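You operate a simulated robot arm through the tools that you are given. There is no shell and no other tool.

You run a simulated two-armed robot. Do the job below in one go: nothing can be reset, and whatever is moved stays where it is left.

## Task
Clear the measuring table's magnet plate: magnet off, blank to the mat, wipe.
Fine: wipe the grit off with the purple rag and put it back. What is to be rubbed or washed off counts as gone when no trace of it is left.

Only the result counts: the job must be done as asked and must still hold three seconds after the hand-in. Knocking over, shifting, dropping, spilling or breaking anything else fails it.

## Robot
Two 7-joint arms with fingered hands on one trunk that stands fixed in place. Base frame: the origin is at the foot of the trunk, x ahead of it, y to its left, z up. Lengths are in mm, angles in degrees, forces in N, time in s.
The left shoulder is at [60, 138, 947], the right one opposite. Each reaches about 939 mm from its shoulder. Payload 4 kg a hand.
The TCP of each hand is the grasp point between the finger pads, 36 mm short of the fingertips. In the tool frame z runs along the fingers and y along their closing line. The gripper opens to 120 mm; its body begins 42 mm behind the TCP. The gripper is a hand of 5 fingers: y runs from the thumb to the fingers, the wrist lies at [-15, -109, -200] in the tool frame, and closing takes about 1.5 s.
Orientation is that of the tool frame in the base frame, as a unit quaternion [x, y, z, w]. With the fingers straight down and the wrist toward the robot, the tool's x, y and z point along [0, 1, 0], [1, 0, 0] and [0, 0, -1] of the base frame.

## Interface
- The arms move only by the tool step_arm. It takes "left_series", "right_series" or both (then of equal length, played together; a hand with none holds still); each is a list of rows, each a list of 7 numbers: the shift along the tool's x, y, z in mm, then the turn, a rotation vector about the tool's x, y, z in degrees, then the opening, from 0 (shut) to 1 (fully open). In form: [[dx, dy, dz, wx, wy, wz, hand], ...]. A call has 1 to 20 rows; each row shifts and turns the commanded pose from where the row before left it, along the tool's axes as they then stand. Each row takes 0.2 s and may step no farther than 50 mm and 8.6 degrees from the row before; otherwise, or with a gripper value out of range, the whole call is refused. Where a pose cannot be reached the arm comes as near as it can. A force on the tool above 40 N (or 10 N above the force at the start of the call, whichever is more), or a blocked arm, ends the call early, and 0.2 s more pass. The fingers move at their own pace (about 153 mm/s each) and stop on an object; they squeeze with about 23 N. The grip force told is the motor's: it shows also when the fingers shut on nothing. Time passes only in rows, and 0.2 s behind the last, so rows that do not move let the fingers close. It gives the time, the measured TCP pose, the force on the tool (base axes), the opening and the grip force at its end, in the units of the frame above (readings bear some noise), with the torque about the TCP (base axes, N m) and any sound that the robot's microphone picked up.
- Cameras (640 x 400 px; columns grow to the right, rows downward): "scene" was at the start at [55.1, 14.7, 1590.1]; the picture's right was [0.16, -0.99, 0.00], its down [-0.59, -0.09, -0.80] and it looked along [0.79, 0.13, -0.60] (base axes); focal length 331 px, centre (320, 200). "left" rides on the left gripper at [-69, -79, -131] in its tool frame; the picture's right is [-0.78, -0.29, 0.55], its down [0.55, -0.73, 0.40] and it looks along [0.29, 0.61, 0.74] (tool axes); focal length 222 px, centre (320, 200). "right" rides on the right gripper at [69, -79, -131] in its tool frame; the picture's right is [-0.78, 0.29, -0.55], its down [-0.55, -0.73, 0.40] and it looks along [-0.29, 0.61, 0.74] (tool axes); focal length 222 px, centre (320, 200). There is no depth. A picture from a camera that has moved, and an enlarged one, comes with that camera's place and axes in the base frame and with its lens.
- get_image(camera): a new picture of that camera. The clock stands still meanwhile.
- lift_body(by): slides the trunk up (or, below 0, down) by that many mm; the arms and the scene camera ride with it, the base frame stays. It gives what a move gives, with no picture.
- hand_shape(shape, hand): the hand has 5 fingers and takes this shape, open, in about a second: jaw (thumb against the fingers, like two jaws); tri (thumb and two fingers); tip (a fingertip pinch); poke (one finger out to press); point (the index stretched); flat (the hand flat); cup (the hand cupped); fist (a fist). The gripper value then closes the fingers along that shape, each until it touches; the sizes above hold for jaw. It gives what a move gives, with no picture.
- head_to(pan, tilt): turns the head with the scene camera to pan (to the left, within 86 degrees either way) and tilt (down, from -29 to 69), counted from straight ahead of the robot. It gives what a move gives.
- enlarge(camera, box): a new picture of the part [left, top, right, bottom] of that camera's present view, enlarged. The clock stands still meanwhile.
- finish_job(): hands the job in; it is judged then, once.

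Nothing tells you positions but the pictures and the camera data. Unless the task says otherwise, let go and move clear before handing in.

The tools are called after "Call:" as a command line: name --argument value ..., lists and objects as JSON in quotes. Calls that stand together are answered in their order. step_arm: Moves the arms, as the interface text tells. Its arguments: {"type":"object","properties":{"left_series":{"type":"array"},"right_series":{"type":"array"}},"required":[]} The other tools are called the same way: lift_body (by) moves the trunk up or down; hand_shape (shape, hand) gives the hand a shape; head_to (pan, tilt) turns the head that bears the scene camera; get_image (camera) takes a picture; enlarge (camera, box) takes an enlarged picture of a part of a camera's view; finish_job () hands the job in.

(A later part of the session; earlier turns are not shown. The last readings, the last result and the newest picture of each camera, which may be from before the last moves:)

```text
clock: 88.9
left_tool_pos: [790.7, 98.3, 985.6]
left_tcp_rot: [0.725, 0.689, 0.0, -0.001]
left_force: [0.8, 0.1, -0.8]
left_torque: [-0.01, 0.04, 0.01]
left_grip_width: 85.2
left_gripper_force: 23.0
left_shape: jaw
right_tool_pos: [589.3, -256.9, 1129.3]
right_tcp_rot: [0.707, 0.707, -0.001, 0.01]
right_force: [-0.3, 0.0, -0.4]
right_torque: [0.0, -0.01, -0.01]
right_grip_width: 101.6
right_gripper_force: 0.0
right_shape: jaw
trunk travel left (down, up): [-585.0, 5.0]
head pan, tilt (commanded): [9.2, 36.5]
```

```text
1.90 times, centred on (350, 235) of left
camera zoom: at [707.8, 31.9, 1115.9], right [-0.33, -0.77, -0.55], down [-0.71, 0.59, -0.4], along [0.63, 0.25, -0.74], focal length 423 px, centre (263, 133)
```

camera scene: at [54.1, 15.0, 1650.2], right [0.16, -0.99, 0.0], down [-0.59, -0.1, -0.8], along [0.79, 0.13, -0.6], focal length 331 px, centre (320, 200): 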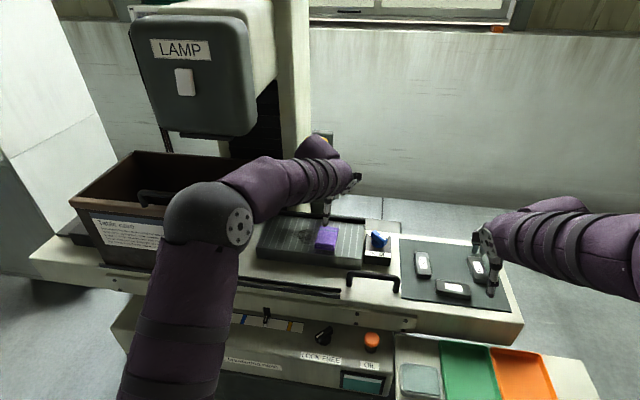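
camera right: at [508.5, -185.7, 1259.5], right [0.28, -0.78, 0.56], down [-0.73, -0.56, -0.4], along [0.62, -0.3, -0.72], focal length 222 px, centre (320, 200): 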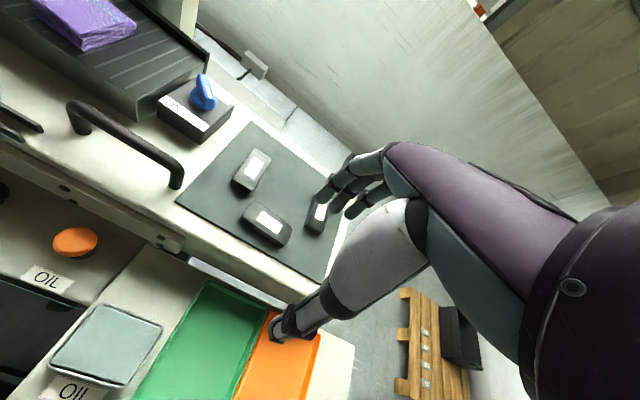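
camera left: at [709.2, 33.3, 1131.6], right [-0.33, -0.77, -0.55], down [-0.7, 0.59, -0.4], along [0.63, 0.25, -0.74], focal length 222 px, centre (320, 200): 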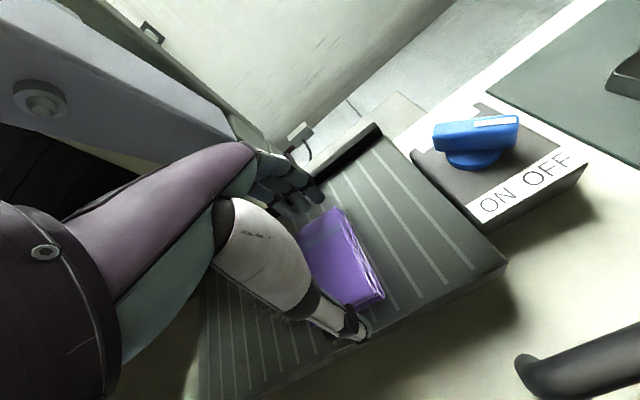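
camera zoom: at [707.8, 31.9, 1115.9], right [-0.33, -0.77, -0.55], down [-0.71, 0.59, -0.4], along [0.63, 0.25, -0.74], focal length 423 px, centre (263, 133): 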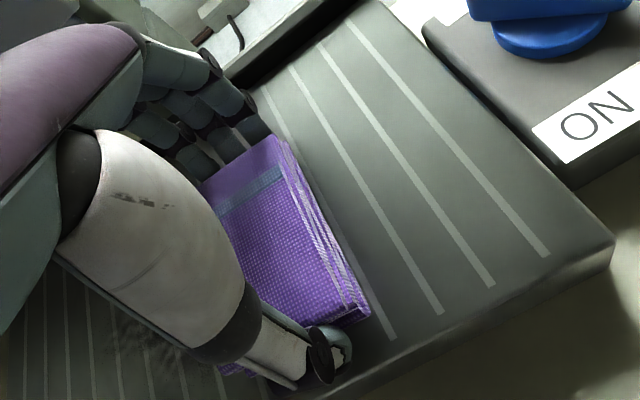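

Gripped. I'll press lightly and check the contact force before stroking.

Call:
step_arm --left_series '[[0, 0, 1, 0, 0, 0, 0], [0, 0, 0, 0, 0, 0, 0]]'

Call:
step_arm --left_series '[[10, -0.5, 0, 0, 0, 0, 0], [10, -0.5, 0, 0, 0, 0, 0], [10, -0.5, 0, 0, 0, 0, 0], [0, 0, 0, 0, 0, 0, 0]]'

Call:
enlarge --camera "left" --box '[200, 130, 460, 370]'

```text
clock: 89.5
left_tool_pos: [791.6, 97.8, 984.9]
left_tcp_rot: [0.725, 0.688, 0.001, 0.0]
left_force: [0.9, 0.6, 2.8]
left_torque: [0.03, 0.03, -0.03]
left_grip_width: 85.1
left_gripper_force: 22.7
left_shape: jaw
right_tool_pos: [589.1, -257.5, 1129.5]
right_tcp_rot: [0.707, 0.707, 0.0, 0.011]
right_force: [0.4, 0.1, -0.6]
right_torque: [0.02, 0.02, -0.02]
right_grip_width: 101.8
right_gripper_force: 0.1
right_shape: jaw
trunk travel left (down, up): [-585.0, 5.0]
head pan, tilt (commanded): [9.2, 36.5]
```

```text
clock: 90.5
left_tool_pos: [791.9, 128.5, 984.9]
left_tcp_rot: [0.726, 0.688, 0.001, 0.001]
left_force: [1.3, -3.5, 7.1]
left_torque: [-0.08, 0.04, -0.01]
left_grip_width: 84.6
left_gripper_force: 23.1
left_shape: jaw
right_tool_pos: [589.0, -257.6, 1130.1]
right_tcp_rot: [0.707, 0.707, 0.0, 0.009]
right_force: [-0.7, 0.1, 0.2]
right_torque: [-0.02, 0.01, 0.0]
right_grip_width: 101.6
right_gripper_force: 0.0
right_shape: jaw
trunk travel left (down, up): [-585.0, 5.0]
head pan, tilt (commanded): [9.2, 36.5]
```

```text
1.67 times, centred on (330, 250) of left
camera zoom: at [707.5, 62.0, 1115.1], right [-0.33, -0.77, -0.55], down [-0.7, 0.59, -0.4], along [0.63, 0.25, -0.74], focal length 370 px, centre (303, 117)
```

zoom: 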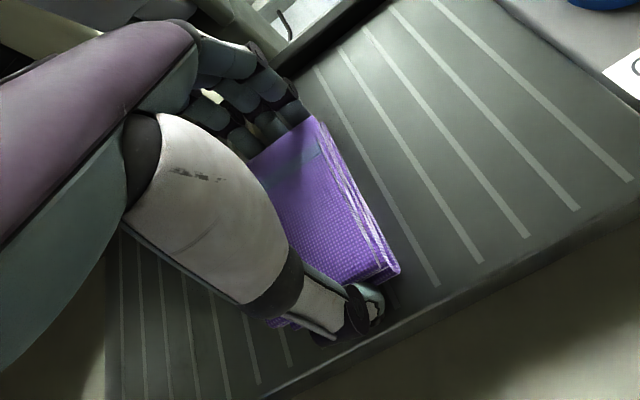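

Steady 7 N contact. Continuing the stroke left across the whole grit patch.

Call:
step_arm --left_series '[[10, -0.5, 0, 0, 0, 0, 0], [10, -0.5, 0, 0, 0, 0, 0], [10, -0.5, 0, 0, 0, 0, 0], [10, -0.5, 0, 0, 0, 0, 0], [10, -0.5, 0, 0, 0, 0, 0], [10, -0.5, 0, 0, 0, 0, 0], [10, -0.5, 0, 0, 0, 0, 0], [10, -0.5, 0, 0, 0, 0, 0], [10, -0.5, 0, 0, 0, 0, 0], [10, -0.5, 0, 0, 0, 0, 0], [0, 0, 0, 0, 0, 0, 0]]'

Call:
get_image --camera "left"

Call:
enlarge --camera "scene" --box '[220, 150, 380, 280]'

Call:
get_image --camera "scene"

```text
clock: 92.9
left_tool_pos: [791.4, 227.8, 984.9]
left_tcp_rot: [0.725, 0.689, 0.0, 0.0]
left_force: [-0.1, -3.1, 8.4]
left_torque: [-0.08, 0.02, 0.02]
left_grip_width: 83.9
left_gripper_force: 22.6
left_shape: jaw
right_tool_pos: [589.1, -257.1, 1130.9]
right_tcp_rot: [0.707, 0.707, 0.0, 0.009]
right_force: [-1.0, 0.7, -0.3]
right_torque: [0.01, -0.02, 0.0]
right_grip_width: 101.8
right_gripper_force: 0.0
right_shape: jaw
trunk travel left (down, up): [-585.0, 5.0]
head pan, tilt (commanded): [9.2, 36.5]
```

```text
taken
camera left: at [708.9, 161.0, 1114.9], right [-0.33, -0.77, -0.55], down [-0.71, 0.59, -0.4], along [0.63, 0.25, -0.74], focal length 222 px, centre (320, 200)
```

left: 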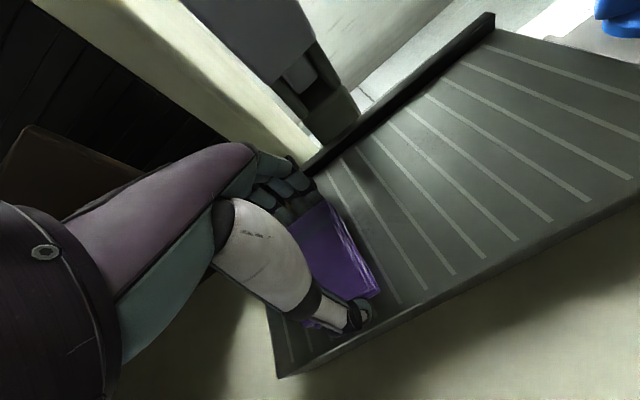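

```text
3.08 times, centred on (300, 215) of scene
camera zoom: at [54.3, 13.9, 1650.2], right [0.16, -0.99, 0.0], down [-0.59, -0.09, -0.8], along [0.79, 0.13, -0.6], focal length 1020 px, centre (382, 154)
```

zoom: 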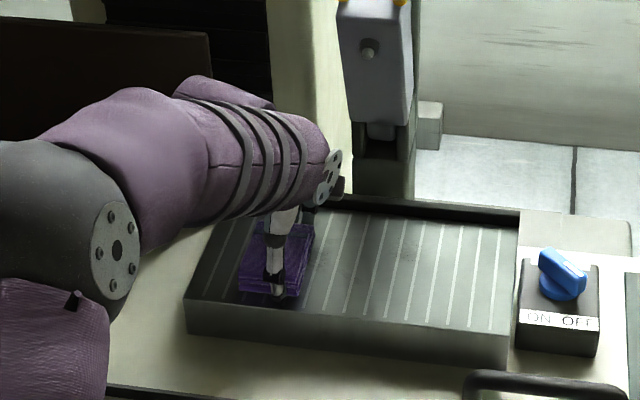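

```text
taken
camera scene: at [54.3, 13.9, 1650.2], right [0.16, -0.99, 0.0], down [-0.59, -0.09, -0.8], along [0.79, 0.13, -0.6], focal length 331 px, centre (320, 200)
```

scene: 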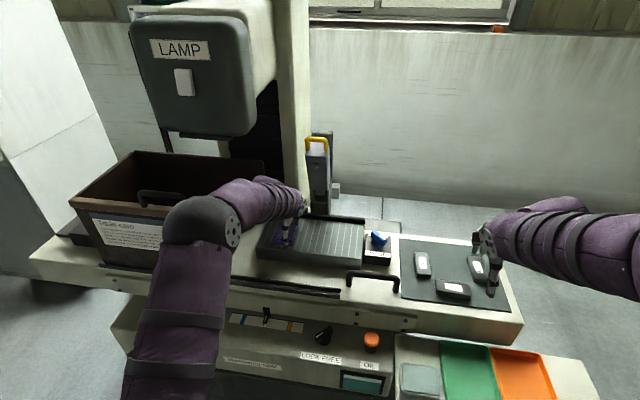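

The stroke wiped cleanly. Next a return stroke to the right, shifted 20 mm towards the rear.

Call:
step_arm --left_series '[[0.5, 10, 0, 0, 0, 0, 0], [0.5, 10, 0, 0, 0, 0, 0], [-10, 0.5, 0, 0, 0, 0, 0], [-10, 0.5, 0, 0, 0, 0, 0], [-10, 0.5, 0, 0, 0, 0, 0], [-10, 0.5, 0, 0, 0, 0, 0], [-10, 0.5, 0, 0, 0, 0, 0], [-10, 0.5, 0, 0, 0, 0, 0], [-10, 0.5, 0, 0, 0, 0, 0], [-10, 0.5, 0, 0, 0, 0, 0], [-10, 0.5, 0, 0, 0, 0, 0], [-10, 0.5, 0, 0, 0, 0, 0], [-10, 0.5, 0, 0, 0, 0, 0], [-10, 0.5, 0, 0, 0, 0, 0], [-10, 0.5, 0, 0, 0, 0, 0], [0, 0, 0, 0, 0, 0, 0]]'

Call:
get_image --camera "left"

Call:
enlarge --camera "scene" --box '[220, 150, 380, 280]'

```text
clock: 96.3
left_tool_pos: [809.0, 98.1, 983.4]
left_tcp_rot: [0.726, 0.688, -0.001, 0.0]
left_force: [-0.4, 3.2, 8.6]
left_torque: [0.21, -0.04, -0.03]
left_grip_width: 84.1
left_gripper_force: 23.3
left_shape: jaw
right_tool_pos: [588.6, -255.7, 1129.4]
right_tcp_rot: [0.707, 0.707, 0.0, 0.01]
right_force: [-0.2, -0.4, 0.0]
right_torque: [-0.02, -0.01, 0.02]
right_grip_width: 101.8
right_gripper_force: 0.1
right_shape: jaw
trunk travel left (down, up): [-585.0, 5.0]
head pan, tilt (commanded): [9.2, 36.5]
```

```text
taken
camera left: at [726.1, 32.8, 1115.0], right [-0.33, -0.77, -0.55], down [-0.71, 0.59, -0.4], along [0.63, 0.25, -0.74], focal length 222 px, centre (320, 200)
```

left: 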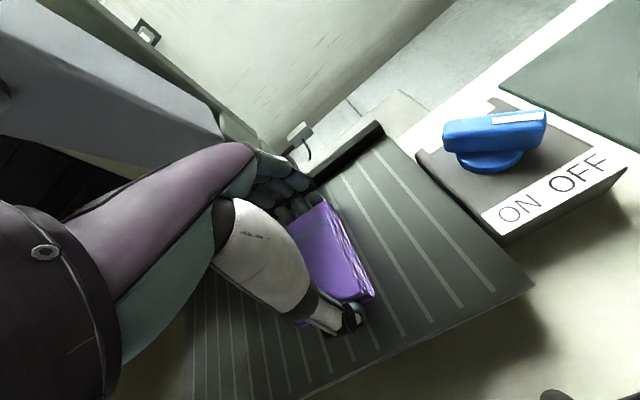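

```text
3.08 times, centred on (300, 215) of scene
camera zoom: at [54.2, 15.0, 1650.2], right [0.16, -0.99, 0.0], down [-0.59, -0.1, -0.8], along [0.79, 0.13, -0.6], focal length 1020 px, centre (382, 154)
```

zoom: 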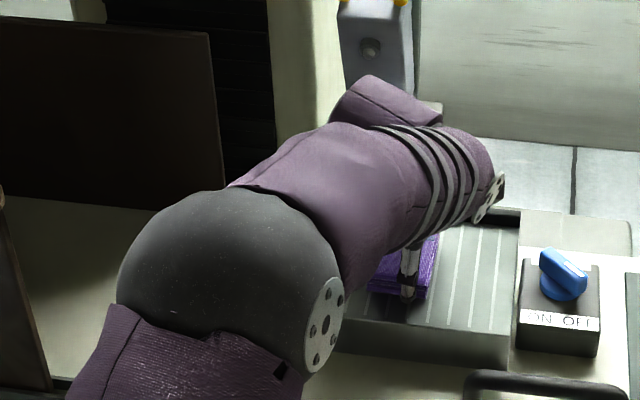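

Another stroke to the left, 12 mm further to the rear.

Call:
step_arm --left_series '[[0.5, 12, 0, 0, 0, 0, 0], [10, -0.5, 0, 0, 0, 0, 0], [10, -0.5, 0, 0, 0, 0, 0], [10, -0.5, 0, 0, 0, 0, 0], [10, -0.5, 0, 0, 0, 0, 0], [10, -0.5, 0, 0, 0, 0, 0], [10, -0.5, 0, 0, 0, 0, 0], [10, -0.5, 0, 0, 0, 0, 0], [10, -0.5, 0, 0, 0, 0, 0], [10, -0.5, 0, 0, 0, 0, 0], [10, -0.5, 0, 0, 0, 0, 0], [10, -0.5, 0, 0, 0, 0, 0], [10, -0.5, 0, 0, 0, 0, 0], [10, -0.5, 0, 0, 0, 0, 0], [0, 0, 0, 0, 0, 0, 0]]'

Call:
get_image --camera "left"

Call:
enlarge --camera "scene" --box '[250, 190, 380, 280]'

```text
clock: 99.5
left_tool_pos: [822.4, 228.9, 986.2]
left_tcp_rot: [0.726, 0.688, 0.0, 0.0]
left_force: [-1.4, -0.9, 3.5]
left_torque: [-0.01, 0.06, 0.03]
left_grip_width: 83.9
left_gripper_force: 23.2
left_shape: jaw
right_tool_pos: [588.8, -256.6, 1129.1]
right_tcp_rot: [0.707, 0.707, 0.001, 0.011]
right_force: [-0.3, -0.2, 0.0]
right_torque: [0.03, 0.02, -0.02]
right_grip_width: 101.6
right_gripper_force: 0.0
right_shape: jaw
trunk travel left (down, up): [-585.0, 5.0]
head pan, tilt (commanded): [9.2, 36.5]
```

```text
taken
camera left: at [739.6, 162.1, 1115.3], right [-0.33, -0.77, -0.55], down [-0.71, 0.59, -0.4], along [0.63, 0.25, -0.74], focal length 222 px, centre (320, 200)
```

left: 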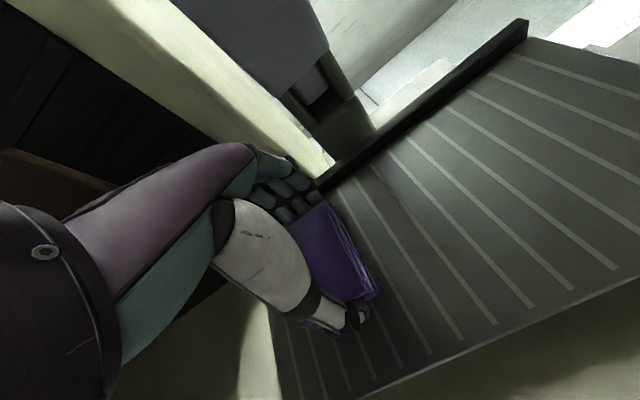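

```text
4.44 times, centred on (315, 235) of scene
camera zoom: at [54.9, 14.4, 1650.2], right [0.16, -0.99, 0.0], down [-0.59, -0.09, -0.8], along [0.79, 0.13, -0.6], focal length 1473 px, centre (342, 44)
```

zoom: 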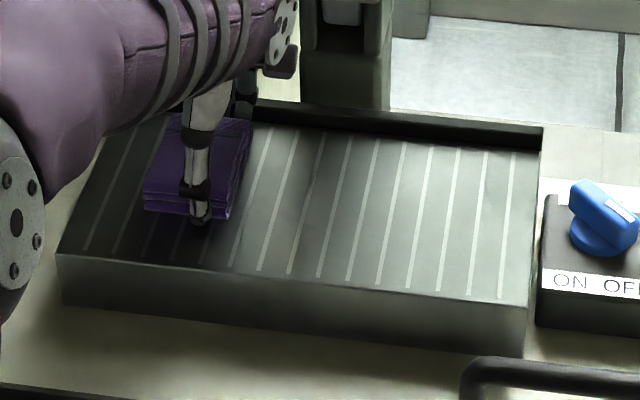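

The plate looks almost clean. Enlarging to look for faint traces.

Call:
enlarge --camera "left" --box '[320, 120, 560, 340]'

Call:
enlarge --camera "scene" --box '[290, 210, 370, 260]'

Call:
enlarge --camera "left" --box '[340, 180, 480, 300]'

```text
1.82 times, centred on (440, 230) of left
camera zoom: at [739.6, 162.1, 1115.3], right [-0.33, -0.77, -0.55], down [-0.71, 0.59, -0.4], along [0.63, 0.25, -0.74], focal length 404 px, centre (102, 146)
```

zoom: 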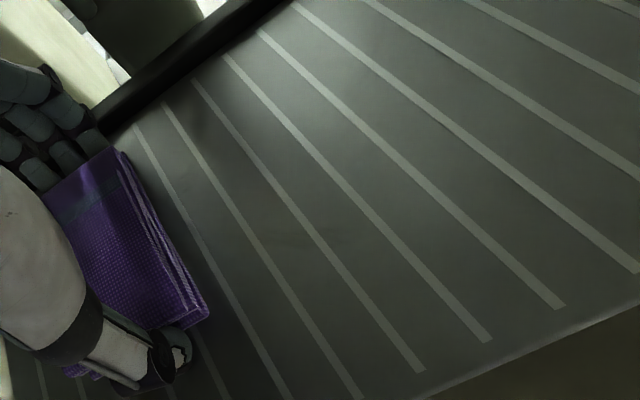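

```text
8.00 times, centred on (330, 235) of scene
camera zoom: at [54.9, 14.4, 1650.2], right [0.16, -0.99, 0.0], down [-0.59, -0.09, -0.8], along [0.79, 0.13, -0.6], focal length 2651 px, centre (240, -80)
```

zoom: 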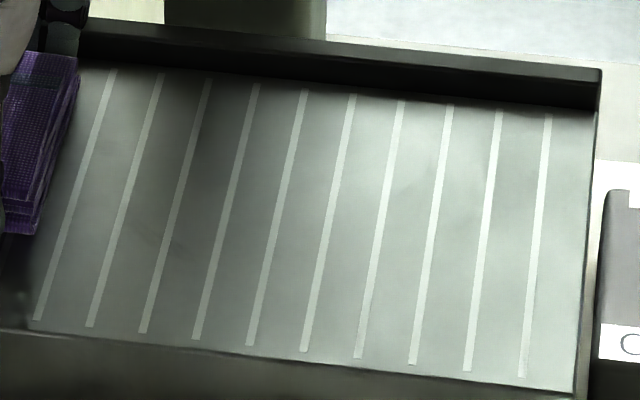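

```text
3.33 times, centred on (410, 240) of left
camera zoom: at [739.6, 162.1, 1115.3], right [-0.33, -0.77, -0.55], down [-0.71, 0.59, -0.4], along [0.63, 0.25, -0.74], focal length 740 px, centre (20, 67)
```

zoom: 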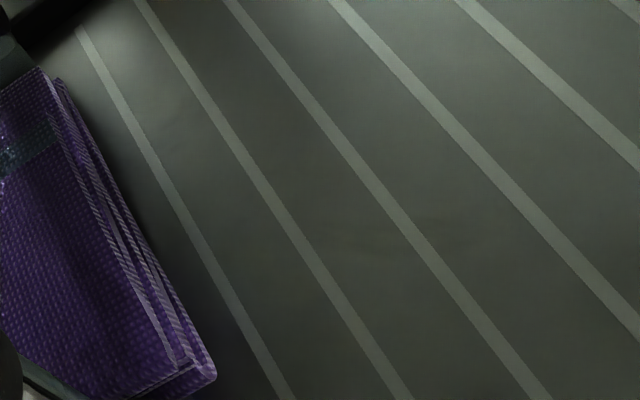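

Only very faint marks, if any, remain. I'll add two more overlapping strokes (mid and front) with a touch more pressure to be sure.

Call:
step_arm --left_series '[[0, -9, 0.7, 0, 0, 0, 0], [0, -8, 0, 0, 0, 0, 0], [-11, 0.5, 0, 0, 0, 0, 0], [-11, 0.5, 0, 0, 0, 0, 0], [-11, 0.5, 0, 0, 0, 0, 0], [-11, 0.5, 0, 0, 0, 0, 0], [-11, 0.5, 0, 0, 0, 0, 0], [-11, 0.5, 0, 0, 0, 0, 0], [-11, 0.5, 0, 0, 0, 0, 0], [-11, 0.5, 0, 0, 0, 0, 0], [-11, 0.5, 0, 0, 0, 0, 0], [-11, 0.5, 0, 0, 0, 0, 0], [-11, 0.5, 0, 0, 0, 0, 0], [-11, 0.5, 0, 0, 0, 0, 0], [-11, 0.5, 0, 0, 0, 0, 0], [-6, 0.5, 0, 0, 0, 0, 0], [0, 0, 0, 0, 0, 0, 0]]'

Call:
step_arm --left_series '[[0, -9, 0, 0, 0, 0, 0], [0, -9, 0, 0, 0, 0, 0], [11, -0.5, 0, 0, 0, 0, 0], [11, -0.5, 0, 0, 0, 0, 0], [11, -0.5, 0, 0, 0, 0, 0], [11, -0.5, 0, 0, 0, 0, 0], [11, -0.5, 0, 0, 0, 0, 0], [11, -0.5, 0, 0, 0, 0, 0], [11, -0.5, 0, 0, 0, 0, 0], [11, -0.5, 0, 0, 0, 0, 0], [11, -0.5, 0, 0, 0, 0, 0], [11, -0.5, 0, 0, 0, 0, 0], [11, -0.5, 0, 0, 0, 0, 0], [11, -0.5, 0, 0, 0, 0, 0], [11, -0.5, 0, 0, 0, 0, 0], [0, 0, 0, 0, 0, 0, 0]]'

Call:
get_image --camera "left"

Call:
enlarge --camera "scene" --box '[250, 190, 380, 280]'

```text
clock: 103.1
left_tool_pos: [803.7, 80.2, 984.2]
left_tcp_rot: [0.725, 0.689, 0.0, 0.0]
left_force: [-1.7, 4.1, 11.6]
left_torque: [0.21, -0.08, 0.05]
left_grip_width: 84.1
left_gripper_force: 23.1
left_shape: jaw
right_tool_pos: [588.7, -254.9, 1129.8]
right_tcp_rot: [0.707, 0.707, 0.0, 0.01]
right_force: [-0.4, 0.0, 0.6]
right_torque: [-0.01, 0.02, -0.02]
right_grip_width: 101.8
right_gripper_force: 0.0
right_shape: jaw
trunk travel left (down, up): [-585.0, 5.0]
head pan, tilt (commanded): [9.2, 36.5]
```

```text
clock: 106.5
left_tool_pos: [789.2, 225.2, 985.6]
left_tcp_rot: [0.726, 0.688, 0.0, 0.0]
left_force: [-0.6, 0.1, 0.9]
left_torque: [0.02, 0.0, 0.03]
left_grip_width: 83.7
left_gripper_force: 23.2
left_shape: jaw
right_tool_pos: [589.4, -256.7, 1129.0]
right_tcp_rot: [0.707, 0.707, 0.0, 0.009]
right_force: [-0.4, 0.6, -0.2]
right_torque: [0.01, 0.0, 0.0]
right_grip_width: 101.8
right_gripper_force: 0.0
right_shape: jaw
trunk travel left (down, up): [-585.0, 5.0]
head pan, tilt (commanded): [9.2, 36.5]
```

```text
taken
camera left: at [705.9, 158.2, 1115.3], right [-0.33, -0.77, -0.55], down [-0.71, 0.59, -0.4], along [0.63, 0.25, -0.74], focal length 222 px, centre (320, 200)
```

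left: 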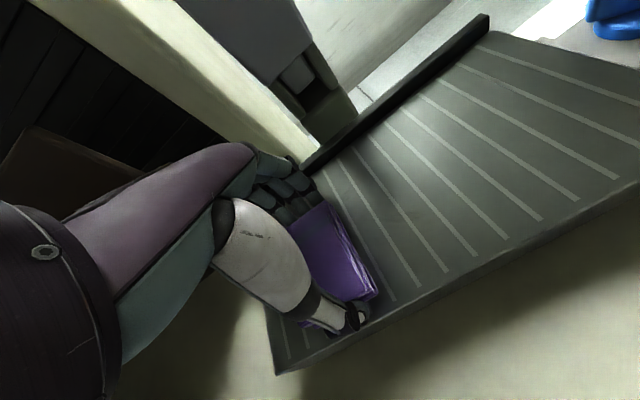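

```text
4.44 times, centred on (315, 235) of scene
camera zoom: at [55.1, 14.6, 1650.1], right [0.16, -0.99, 0.0], down [-0.59, -0.09, -0.8], along [0.79, 0.13, -0.6], focal length 1473 px, centre (342, 44)
```

zoom: 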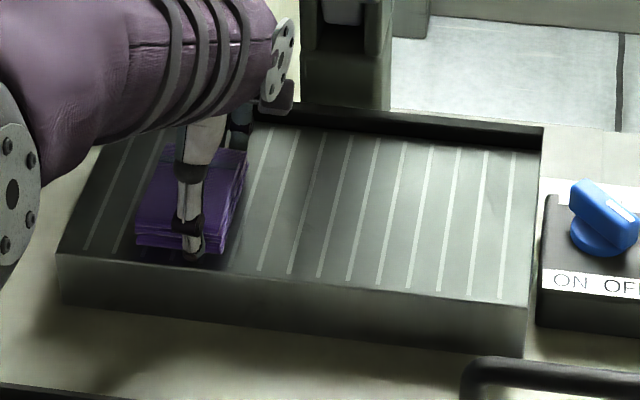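

Lifting off and drawing the left hand (with the rag) back so the cameras can see the whole plate.

Call:
step_arm --left_series '[[0, 0, -15, 0, 0, 0, 0], [0, 0, -40, 0, 0, 0, 0], [0.5, -38.2, -26, 0, 0, 0, 0], [0.5, -38.2, -26, 0, 0, 0, 0], [0.5, -38.2, -26, 0, 0, 0, 0], [0.5, -38.2, -26, 0, 0, 0, 0], [0.5, -38.2, -26, 0, 0, 0, 0], [0.5, -38.2, -26, 0, 0, 0, 0], [0, 0, 0, 0, 0, 0, 0]]'

Call:
get_image --camera "scene"

Call:
enlarge --camera "scene" --box '[250, 205, 370, 270]'

Call:
get_image --camera "left"

```text
clock: 108.5
left_tool_pos: [564.6, 237.2, 1193.6]
left_tcp_rot: [0.726, 0.688, -0.001, 0.0]
left_force: [0.1, 0.2, -0.6]
left_torque: [-0.02, 0.03, 0.01]
left_grip_width: 83.7
left_gripper_force: 23.1
left_shape: jaw
right_tool_pos: [589.5, -255.7, 1129.5]
right_tcp_rot: [0.707, 0.708, 0.0, 0.009]
right_force: [-0.6, -0.2, -0.1]
right_torque: [-0.01, 0.02, 0.01]
right_grip_width: 101.9
right_gripper_force: 0.0
right_shape: jaw
trunk travel left (down, up): [-585.0, 5.0]
head pan, tilt (commanded): [9.2, 36.5]
```

```text
taken
camera scene: at [56.5, 13.8, 1650.0], right [0.16, -0.99, 0.0], down [-0.59, -0.09, -0.8], along [0.79, 0.13, -0.6], focal length 331 px, centre (320, 200)
```

scene: 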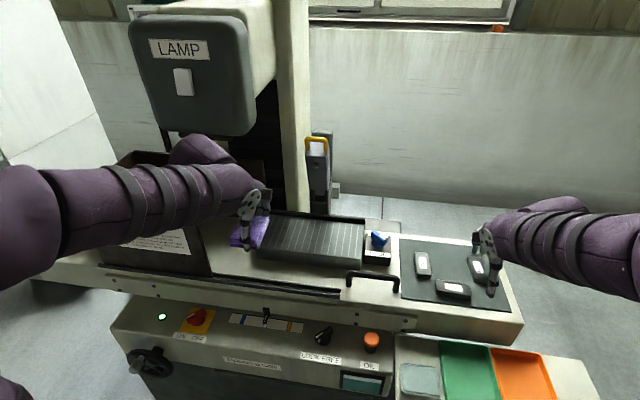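

```text
5.33 times, centred on (310, 238) of scene
camera zoom: at [56.5, 13.8, 1650.0], right [0.16, -0.99, 0.0], down [-0.59, -0.09, -0.8], along [0.79, 0.13, -0.6], focal length 1767 px, centre (373, 0)
```

zoom: 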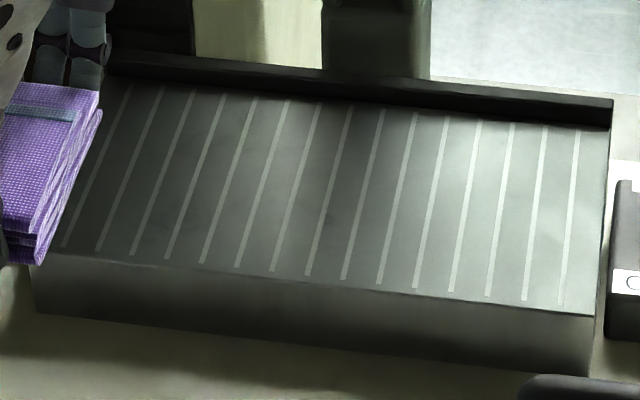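

```text
taken
camera left: at [482.6, 170.9, 1323.8], right [-0.33, -0.77, -0.55], down [-0.71, 0.59, -0.4], along [0.63, 0.25, -0.74], focal length 222 px, centre (320, 200)
```

left: 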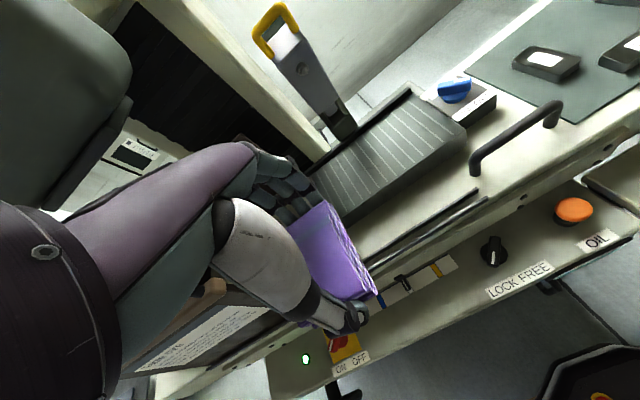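

The plate looks clean; examining at high zoom for faint specks.

Call:
enlarge --camera "scene" --box '[270, 220, 310, 255]'

Call:
enlarge --camera "scene" --box '[300, 220, 345, 258]'

Call:
enlarge --camera "left" --box '[320, 90, 470, 220]'

Call:
enlarge --camera "left" --box '[345, 115, 425, 185]'

```text
11.43 times, centred on (290, 238) of scene
camera zoom: at [56.5, 13.8, 1650.0], right [0.16, -0.99, 0.0], down [-0.59, -0.09, -0.8], along [0.79, 0.13, -0.6], focal length 3787 px, centre (663, -229)
```

zoom: 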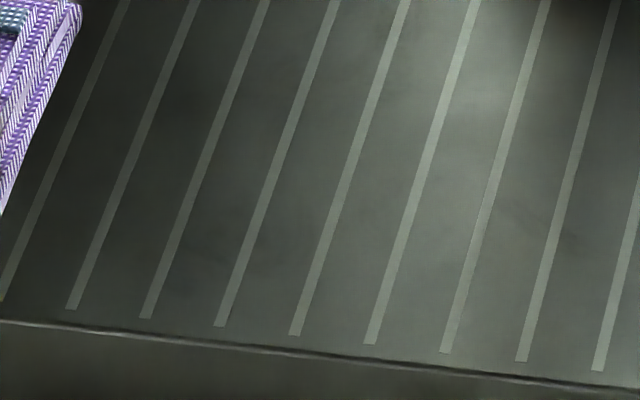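

```text
10.53 times, centred on (322, 239) of scene
camera zoom: at [56.5, 13.8, 1650.0], right [0.16, -0.99, 0.0], down [-0.59, -0.09, -0.8], along [0.79, 0.13, -0.6], focal length 3488 px, centre (294, -210)
```

zoom: 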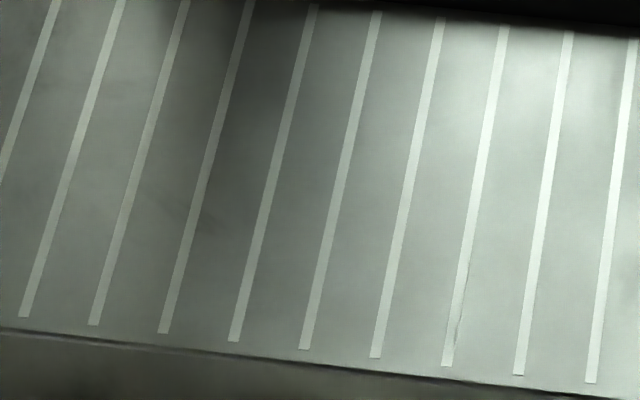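

```text
3.08 times, centred on (395, 155) of left
camera zoom: at [482.6, 170.9, 1323.8], right [-0.33, -0.77, -0.55], down [-0.71, 0.59, -0.4], along [0.63, 0.25, -0.74], focal length 684 px, centre (89, 338)
```

zoom: 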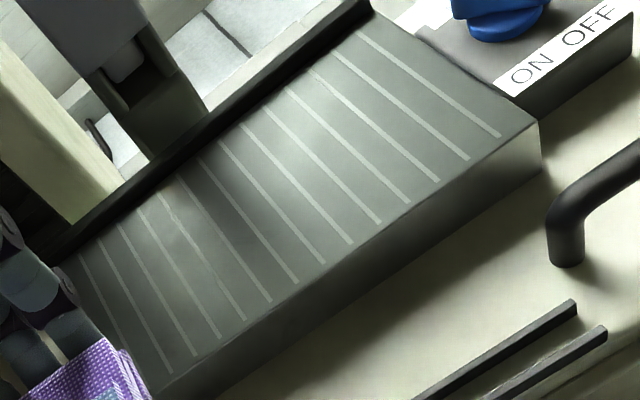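

```text
5.71 times, centred on (385, 150) of left
camera zoom: at [482.6, 170.9, 1323.8], right [-0.33, -0.77, -0.55], down [-0.71, 0.59, -0.4], along [0.63, 0.25, -0.74], focal length 1269 px, centre (-51, 486)
```

zoom: 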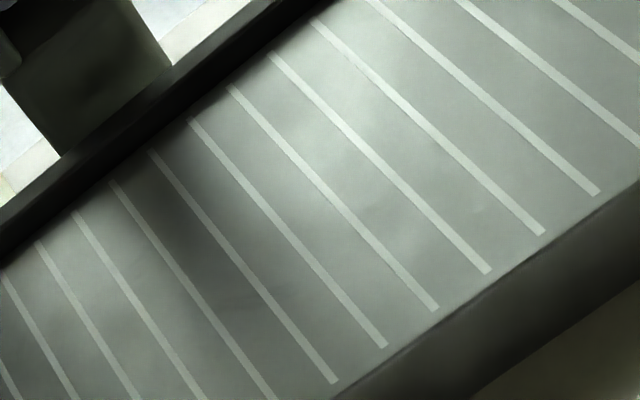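

There's a very faint darker spot left near [788, 162]. I'll go back and rub over it several more times with firmer pressure.

Call:
step_arm --left_series '[[-13.5, 33.6, 21.4, 0, 0, 0, 0], [-13.5, 33.6, 21.4, 0, 0, 0, 0], [-13.5, 33.6, 21.4, 0, 0, 0, 0], [-13.5, 33.6, 21.4, 0, 0, 0, 0], [-13.5, 33.6, 21.4, 0, 0, 0, 0], [-13.5, 33.6, 21.4, 0, 0, 0, 0], [-13.5, 33.6, 21.4, 0, 0, 0, 0], [0, 0, 25, 0, 0, 0, 0], [0, 0, 20, 0, 0, 0, 0], [0, 0, 8, 0, 0, 0, 0], [0, 0, 0, 0, 0, 0, 0]]'

Call:
get_image --camera "left"

```text
clock: 110.9
left_tool_pos: [790.0, 132.1, 990.4]
left_tcp_rot: [0.725, 0.689, -0.001, 0.0]
left_force: [0.1, -0.5, -0.3]
left_torque: [-0.01, 0.06, 0.01]
left_grip_width: 83.7
left_gripper_force: 23.1
left_shape: jaw
right_tool_pos: [588.9, -257.2, 1129.4]
right_tcp_rot: [0.707, 0.707, 0.0, 0.01]
right_force: [-0.1, -0.1, -0.5]
right_torque: [0.0, 0.01, 0.04]
right_grip_width: 102.0
right_gripper_force: 0.0
right_shape: jaw
trunk travel left (down, up): [-585.0, 5.0]
head pan, tilt (commanded): [9.2, 36.5]
```

```text
taken
camera left: at [708.0, 65.4, 1121.4], right [-0.33, -0.77, -0.55], down [-0.71, 0.59, -0.4], along [0.63, 0.25, -0.74], focal length 222 px, centre (320, 200)
```

left: 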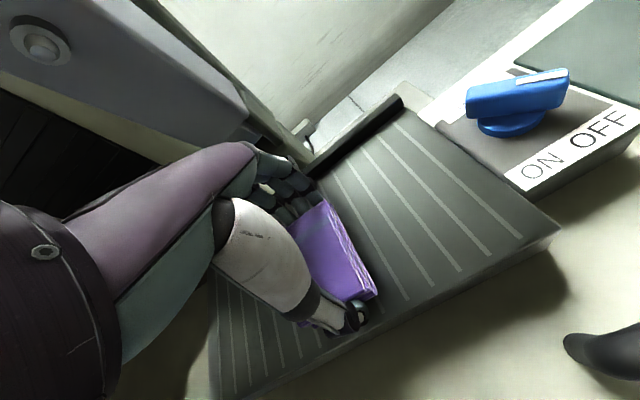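

Call:
step_arm --left_series '[[0, 0, 4, 0, 0, 0, 0], [0, 0, 2, 0, 0, 0, 0], [0, 0, 0, 0, 0, 0, 0]]'

Call:
step_arm --left_series '[[0, 0, 1, 0, 0, 0, 0], [0, 0, 0, 0, 0, 0, 0]]'

```text
clock: 111.7
left_tool_pos: [789.9, 131.8, 985.4]
left_tcp_rot: [0.726, 0.688, 0.0, 0.0]
left_force: [0.6, -0.2, 0.6]
left_torque: [0.01, 0.02, 0.03]
left_grip_width: 83.9
left_gripper_force: 22.9
left_shape: jaw
right_tool_pos: [590.4, -256.5, 1129.2]
right_tcp_rot: [0.707, 0.707, 0.0, 0.011]
right_force: [0.3, 0.5, 0.1]
right_torque: [0.01, -0.02, -0.02]
right_grip_width: 101.8
right_gripper_force: 0.1
right_shape: jaw
trunk travel left (down, up): [-585.0, 5.0]
head pan, tilt (commanded): [9.2, 36.5]
```

```text
clock: 112.3
left_tool_pos: [790.5, 132.5, 983.7]
left_tcp_rot: [0.726, 0.688, 0.0, 0.0]
left_force: [0.4, 0.9, -0.6]
left_torque: [-0.02, 0.0, 0.03]
left_grip_width: 83.7
left_gripper_force: 22.9
left_shape: jaw
right_tool_pos: [589.4, -256.4, 1129.8]
right_tcp_rot: [0.707, 0.707, 0.0, 0.01]
right_force: [-0.7, 0.3, -0.1]
right_torque: [0.0, 0.0, -0.01]
right_grip_width: 101.8
right_gripper_force: 0.0
right_shape: jaw
trunk travel left (down, up): [-585.0, 5.0]
head pan, tilt (commanded): [9.2, 36.5]
```

Call:
step_arm --left_series '[[0, 0, 1.5, 0, 0, 0, 0], [0, 0, 0, 0, 0, 0, 0]]'

Call:
step_arm --left_series '[[0, 0, 1, 0, 0, 0, 0], [0, 0, 0, 0, 0, 0, 0]]'

Call:
enlarge --camera "left" --box '[240, 150, 420, 360]'

```text
clock: 112.9
left_tool_pos: [790.4, 131.9, 983.9]
left_tcp_rot: [0.726, 0.688, 0.001, 0.001]
left_force: [-1.7, 0.8, 4.3]
left_torque: [0.07, 0.05, 0.03]
left_grip_width: 83.8
left_gripper_force: 23.1
left_shape: jaw
right_tool_pos: [589.3, -257.4, 1130.8]
right_tcp_rot: [0.707, 0.707, 0.0, 0.01]
right_force: [0.1, 1.3, 0.3]
right_torque: [0.04, 0.01, 0.02]
right_grip_width: 101.8
right_gripper_force: 0.2
right_shape: jaw
trunk travel left (down, up): [-585.0, 5.0]
head pan, tilt (commanded): [9.2, 36.5]
```

```text
clock: 113.5
left_tool_pos: [790.9, 132.1, 983.2]
left_tcp_rot: [0.726, 0.688, 0.0, 0.0]
left_force: [0.0, 0.4, 6.5]
left_torque: [0.04, 0.01, 0.03]
left_grip_width: 83.6
left_gripper_force: 23.2
left_shape: jaw
right_tool_pos: [588.9, -258.1, 1129.4]
right_tcp_rot: [0.707, 0.707, 0.0, 0.009]
right_force: [-0.6, 0.4, 0.5]
right_torque: [0.0, -0.05, -0.01]
right_grip_width: 101.8
right_gripper_force: 0.1
right_shape: jaw
trunk travel left (down, up): [-585.0, 5.0]
head pan, tilt (commanded): [9.2, 36.5]
```

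```text
1.90 times, centred on (330, 255) of left
camera zoom: at [707.3, 66.0, 1114.2], right [-0.33, -0.77, -0.55], down [-0.7, 0.59, -0.4], along [0.63, 0.25, -0.74], focal length 423 px, centre (301, 95)
```

zoom: 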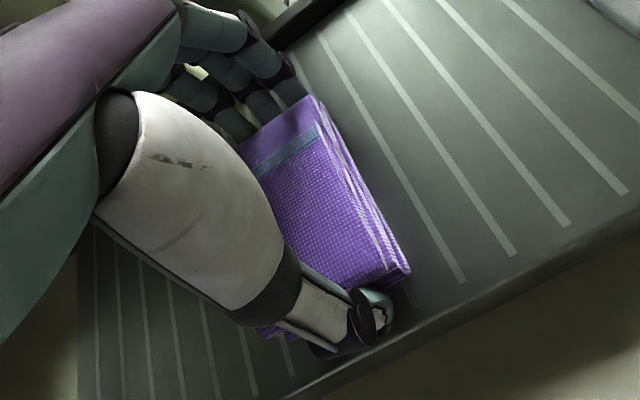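

The fingertips are now about level with the rag's underside, so I'll re-grip it slightly higher to make sure the rag itself does the pressing.

Call:
step_arm --left_series '[[0, 0, -1, 0, 0, 0, 0], [0, 0, 0, 0, 0, 0, 0.8], [0, 0, 0, 0, 0, 0, 0.8], [0, 0, 0, 0, 0, 0, 0.8], [0, 0, -4, 0, 0, 0, 0.8], [0, 0, 0, 0, 0, 0, 0.8], [0, 0, 0, 0, 0, 0, 0.6], [0, 0, 0, 0, 0, 0, 0.4], [0, 0, 0, 0, 0, 0, 0.2], [0, 0, 0, 0, 0, 0, 0], [0, 0, 0, 0, 0, 0, 0], [0, 0, 0, 0, 0, 0, 0]]'

Call:
enlarge --camera "left" --box '[240, 150, 420, 360]'

```text
clock: 116.1
left_tool_pos: [790.3, 131.7, 989.6]
left_tcp_rot: [0.725, 0.689, 0.0, 0.0]
left_force: [-0.4, -0.6, 0.1]
left_torque: [0.01, 0.0, -0.01]
left_grip_width: 85.3
left_gripper_force: 23.0
left_shape: jaw
right_tool_pos: [589.8, -256.5, 1130.1]
right_tcp_rot: [0.707, 0.707, 0.0, 0.01]
right_force: [-0.8, -0.3, 0.4]
right_torque: [-0.02, 0.0, 0.04]
right_grip_width: 101.6
right_gripper_force: 0.1
right_shape: jaw
trunk travel left (down, up): [-585.0, 5.0]
head pan, tilt (commanded): [9.2, 36.5]
```

```text
1.90 times, centred on (330, 255) of left
camera zoom: at [706.9, 66.8, 1119.1], right [-0.33, -0.77, -0.55], down [-0.71, 0.59, -0.4], along [0.63, 0.25, -0.74], focal length 423 px, centre (301, 95)
```

zoom: 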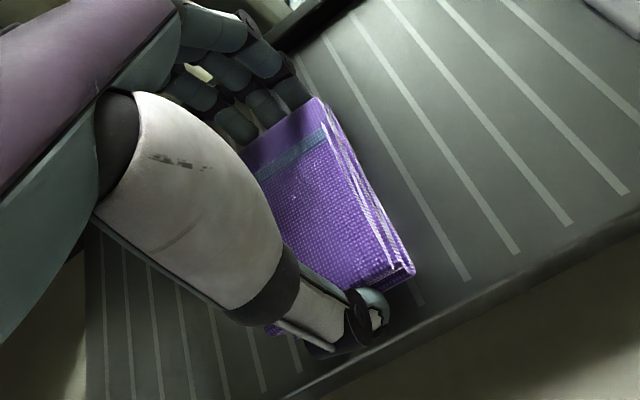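

Re-gripped about 5 mm higher. Now pressing and rubbing back and forth over the spot.

Call:
step_arm --left_series '[[0, 0, 1.5, 0, 0, 0, 0], [0, 0, 0, 0, 0, 0, 0]]'

Call:
step_arm --left_series '[[10, -0.5, 0, 0, 0, 0, 0], [10, -0.5, 0, 0, 0, 0, 0], [10, -0.5, 0, 0, 0, 0, 0], [10, -0.5, 0, 0, 0, 0, 0], [10, -0.5, 0, 0, 0, 0, 0], [10, -0.5, 0, 0, 0, 0, 0], [10, -0.5, 0, 0, 0, 0, 0], [0, 0, 0, 0, 0, 0, 0]]'

```text
clock: 116.7
left_tool_pos: [790.5, 134.1, 988.3]
left_tcp_rot: [0.725, 0.688, 0.0, 0.0]
left_force: [-0.7, -0.1, 5.9]
left_torque: [0.01, 0.1, 0.03]
left_grip_width: 84.8
left_gripper_force: 23.2
left_shape: jaw
right_tool_pos: [588.6, -255.9, 1129.0]
right_tcp_rot: [0.707, 0.707, 0.0, 0.01]
right_force: [-0.6, -0.9, -0.2]
right_torque: [0.02, 0.02, 0.03]
right_grip_width: 102.0
right_gripper_force: 0.0
right_shape: jaw
trunk travel left (down, up): [-585.0, 5.0]
head pan, tilt (commanded): [9.2, 36.5]
```

```text
clock: 118.5
left_tool_pos: [789.9, 201.1, 987.6]
left_tcp_rot: [0.726, 0.688, 0.001, 0.002]
left_force: [1.8, -7.1, 18.0]
left_torque: [-0.21, 0.04, 0.06]
left_grip_width: 83.6
left_gripper_force: 22.9
left_shape: jaw
right_tool_pos: [588.5, -258.2, 1129.7]
right_tcp_rot: [0.707, 0.707, 0.002, 0.01]
right_force: [0.1, -0.2, -1.4]
right_torque: [0.0, -0.02, 0.02]
right_grip_width: 101.7
right_gripper_force: 0.0
right_shape: jaw
trunk travel left (down, up): [-585.0, 5.0]
head pan, tilt (commanded): [9.2, 36.5]
```

Firm contact (18 N) now. More overlapping strokes over the whole formerly gritty area.

Call:
step_arm --left_series '[[10, 4, -0.3, 0, 0, 0, 0], [10, 4, 0, 0, 0, 0, 0], [10, 4, 0, 0, 0, 0, 0], [-12, 0.6, 0, 0, 0, 0, 0], [-12, 0.6, 0, 0, 0, 0, 0], [-12, 0.6, 0, 0, 0, 0, 0], [-12, 0.6, 0, 0, 0, 0, 0], [-12, 0.6, 0, 0, 0, 0, 0], [-12, 0.6, 0, 0, 0, 0, 0], [-12, 0.6, 0, 0, 0, 0, 0], [-12, 0.6, 0, 0, 0, 0, 0], [-12, 0.6, 0, 0, 0, 0, 0], [-12, 0.6, 0, 0, 0, 0, 0], [-12, 0.6, 0, 0, 0, 0, 0], [0, 0, 0, 0, 0, 0, 0]]'

Call:
step_arm --left_series '[[0, 9, 0, 0, 0, 0, 0], [0, 8, 0, 0, 0, 0, 0], [12, -0.6, 0, 0, 0, 0, 0], [12, -0.6, 0, 0, 0, 0, 0], [12, -0.6, 0, 0, 0, 0, 0], [12, -0.6, 0, 0, 0, 0, 0], [12, -0.6, 0, 0, 0, 0, 0], [12, -0.6, 0, 0, 0, 0, 0], [12, -0.6, 0, 0, 0, 0, 0], [12, -0.6, 0, 0, 0, 0, 0], [12, -0.6, 0, 0, 0, 0, 0], [12, -0.6, 0, 0, 0, 0, 0], [12, -0.6, 0, 0, 0, 0, 0], [0, 0, 0, 0, 0, 0, 0]]'

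Call:
get_image --camera "left"

```text
clock: 121.7
left_tool_pos: [802.2, 101.1, 987.0]
left_tcp_rot: [0.725, 0.688, 0.0, 0.0]
left_force: [-1.2, 4.2, 13.1]
left_torque: [0.19, 0.02, -0.02]
left_grip_width: 84.1
left_gripper_force: 22.8
left_shape: jaw
right_tool_pos: [587.6, -255.9, 1129.0]
right_tcp_rot: [0.707, 0.707, 0.0, 0.011]
right_force: [0.0, 0.2, 0.4]
right_torque: [0.01, 0.01, -0.04]
right_grip_width: 101.8
right_gripper_force: 0.1
right_shape: jaw
trunk travel left (down, up): [-585.0, 5.0]
head pan, tilt (commanded): [9.2, 36.5]
```

```text
clock: 124.7
left_tool_pos: [817.1, 231.7, 986.8]
left_tcp_rot: [0.725, 0.689, 0.001, -0.001]
left_force: [-0.1, -6.2, 14.9]
left_torque: [-0.18, 0.01, -0.01]
left_grip_width: 82.7
left_gripper_force: 23.5
left_shape: jaw
right_tool_pos: [589.5, -256.4, 1130.6]
right_tcp_rot: [0.707, 0.707, 0.001, 0.01]
right_force: [0.4, -0.3, 0.0]
right_torque: [-0.01, -0.02, 0.0]
right_grip_width: 101.6
right_gripper_force: 0.0
right_shape: jaw
trunk travel left (down, up): [-585.0, 5.0]
head pan, tilt (commanded): [9.2, 36.5]
```

```text
taken
camera left: at [734.3, 165.1, 1117.1], right [-0.33, -0.77, -0.55], down [-0.7, 0.59, -0.4], along [0.63, 0.25, -0.74], focal length 222 px, centre (320, 200)
```

left: 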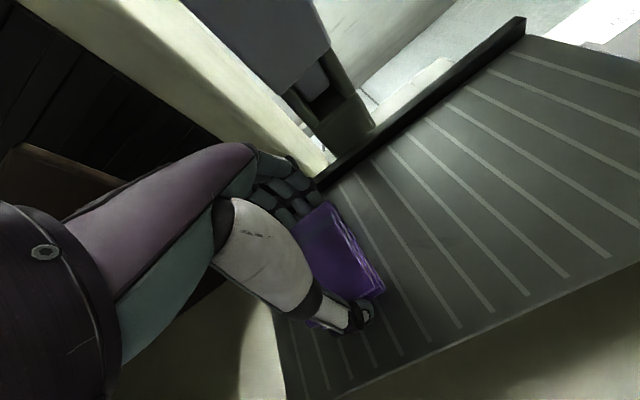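

One last stroke along the front, back to the right, ending where the right hand can take the rag over.

Call:
step_arm --left_series '[[0, -10, 0, 0, 0, 0, 0], [0, -10, 0, 0, 0, 0, 0], [0, -10, 0, 0, 0, 0, 0], [-12, 0.6, 0, 0, 0, 0, 0], [-12, 0.6, 0, 0, 0, 0, 0], [-12, 0.6, 0, 0, 0, 0, 0], [-12, 0.6, 0, 0, 0, 0, 0], [-12, 0.6, 0, 0, 0, 0, 0], [-12, 0.6, 0, 0, 0, 0, 0], [-12, 0.6, 0, 0, 0, 0, 0], [-12, 0.6, 0, 0, 0, 0, 0], [-12, 0.6, 0, 0, 0, 0, 0], [-12, 0.6, 0, 0, 0, 0, 0], [-9, 0.6, 0, 0, 0, 0, 0], [0, 0, 0, 0, 0, 0, 0]]'

Call:
get_image --camera "left"

```text
clock: 127.9
left_tool_pos: [788.7, 102.8, 987.9]
left_tcp_rot: [0.725, 0.688, 0.0, 0.0]
left_force: [-0.3, 4.7, 9.4]
left_torque: [0.16, -0.01, 0.01]
left_grip_width: 84.2
left_gripper_force: 23.1
left_shape: jaw
right_tool_pos: [587.6, -256.1, 1129.7]
right_tcp_rot: [0.707, 0.707, 0.0, 0.009]
right_force: [-0.1, -0.9, 0.0]
right_torque: [0.01, 0.0, 0.05]
right_grip_width: 101.7
right_gripper_force: 0.0
right_shape: jaw
trunk travel left (down, up): [-585.0, 5.0]
head pan, tilt (commanded): [9.2, 36.5]
```

```text
taken
camera left: at [706.4, 37.0, 1117.4], right [-0.33, -0.77, -0.55], down [-0.71, 0.59, -0.4], along [0.63, 0.25, -0.74], focal length 222 px, centre (320, 200)
```

left: 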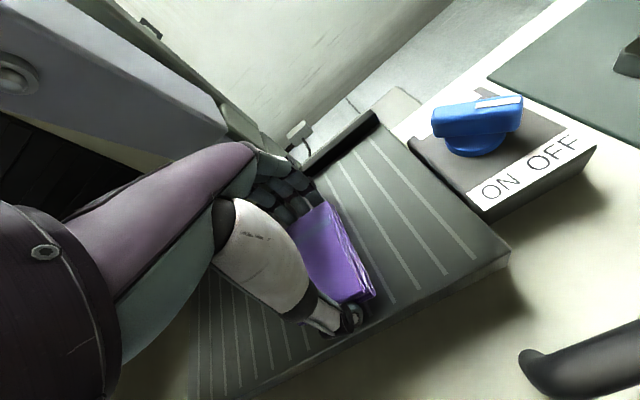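

Sliding the rag a bit further right so the wiped area is clear, then releasing it there.

Call:
step_arm --left_series '[[-11, 0.6, 0, 0, 0, 0, 0], [-11, 0.6, 0, 0, 0, 0, 0], [-11, 0.6, 0, 0, 0, 0, 0], [-11, 0.6, 0, 0, 0, 0, 0], [0, 0, -1, 0, 0, 0, 0], [0, 0, 0, 0, 0, 0, 0.75], [0, 0, 0, 0, 0, 0, 0.85], [0, 0, 0, 0, 0, 0, 0.85], [0, 0, 0, 0, 0, 0, 0.85], [0, 0, 0, 0, 0, 0, 0.85]]'

Call:
get_image --camera "left"

```text
clock: 130.1
left_tool_pos: [790.4, 59.2, 986.2]
left_tcp_rot: [0.725, 0.688, 0.0, 0.001]
left_force: [0.1, 0.9, -0.3]
left_torque: [0.02, 0.0, -0.02]
left_grip_width: 101.7
left_gripper_force: 0.0
left_shape: jaw
right_tool_pos: [589.1, -256.9, 1129.6]
right_tcp_rot: [0.707, 0.707, 0.0, 0.01]
right_force: [0.5, -0.2, -0.7]
right_torque: [-0.02, 0.01, -0.02]
right_grip_width: 101.8
right_gripper_force: 0.1
right_shape: jaw
trunk travel left (down, up): [-585.0, 5.0]
head pan, tilt (commanded): [9.2, 36.5]
```

```text
taken
camera left: at [707.2, -7.4, 1116.6], right [-0.33, -0.77, -0.55], down [-0.71, 0.59, -0.4], along [0.63, 0.25, -0.74], focal length 222 px, centre (320, 200)
```

left: 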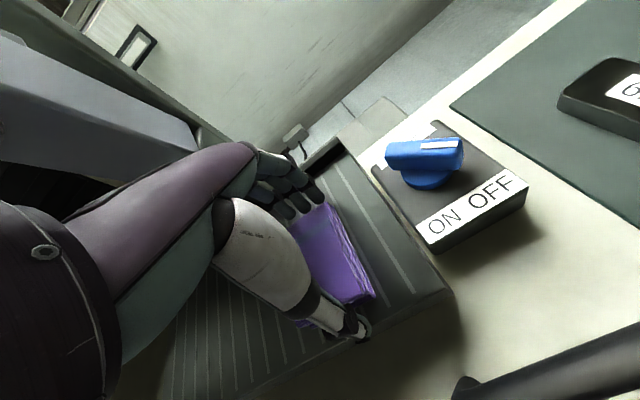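

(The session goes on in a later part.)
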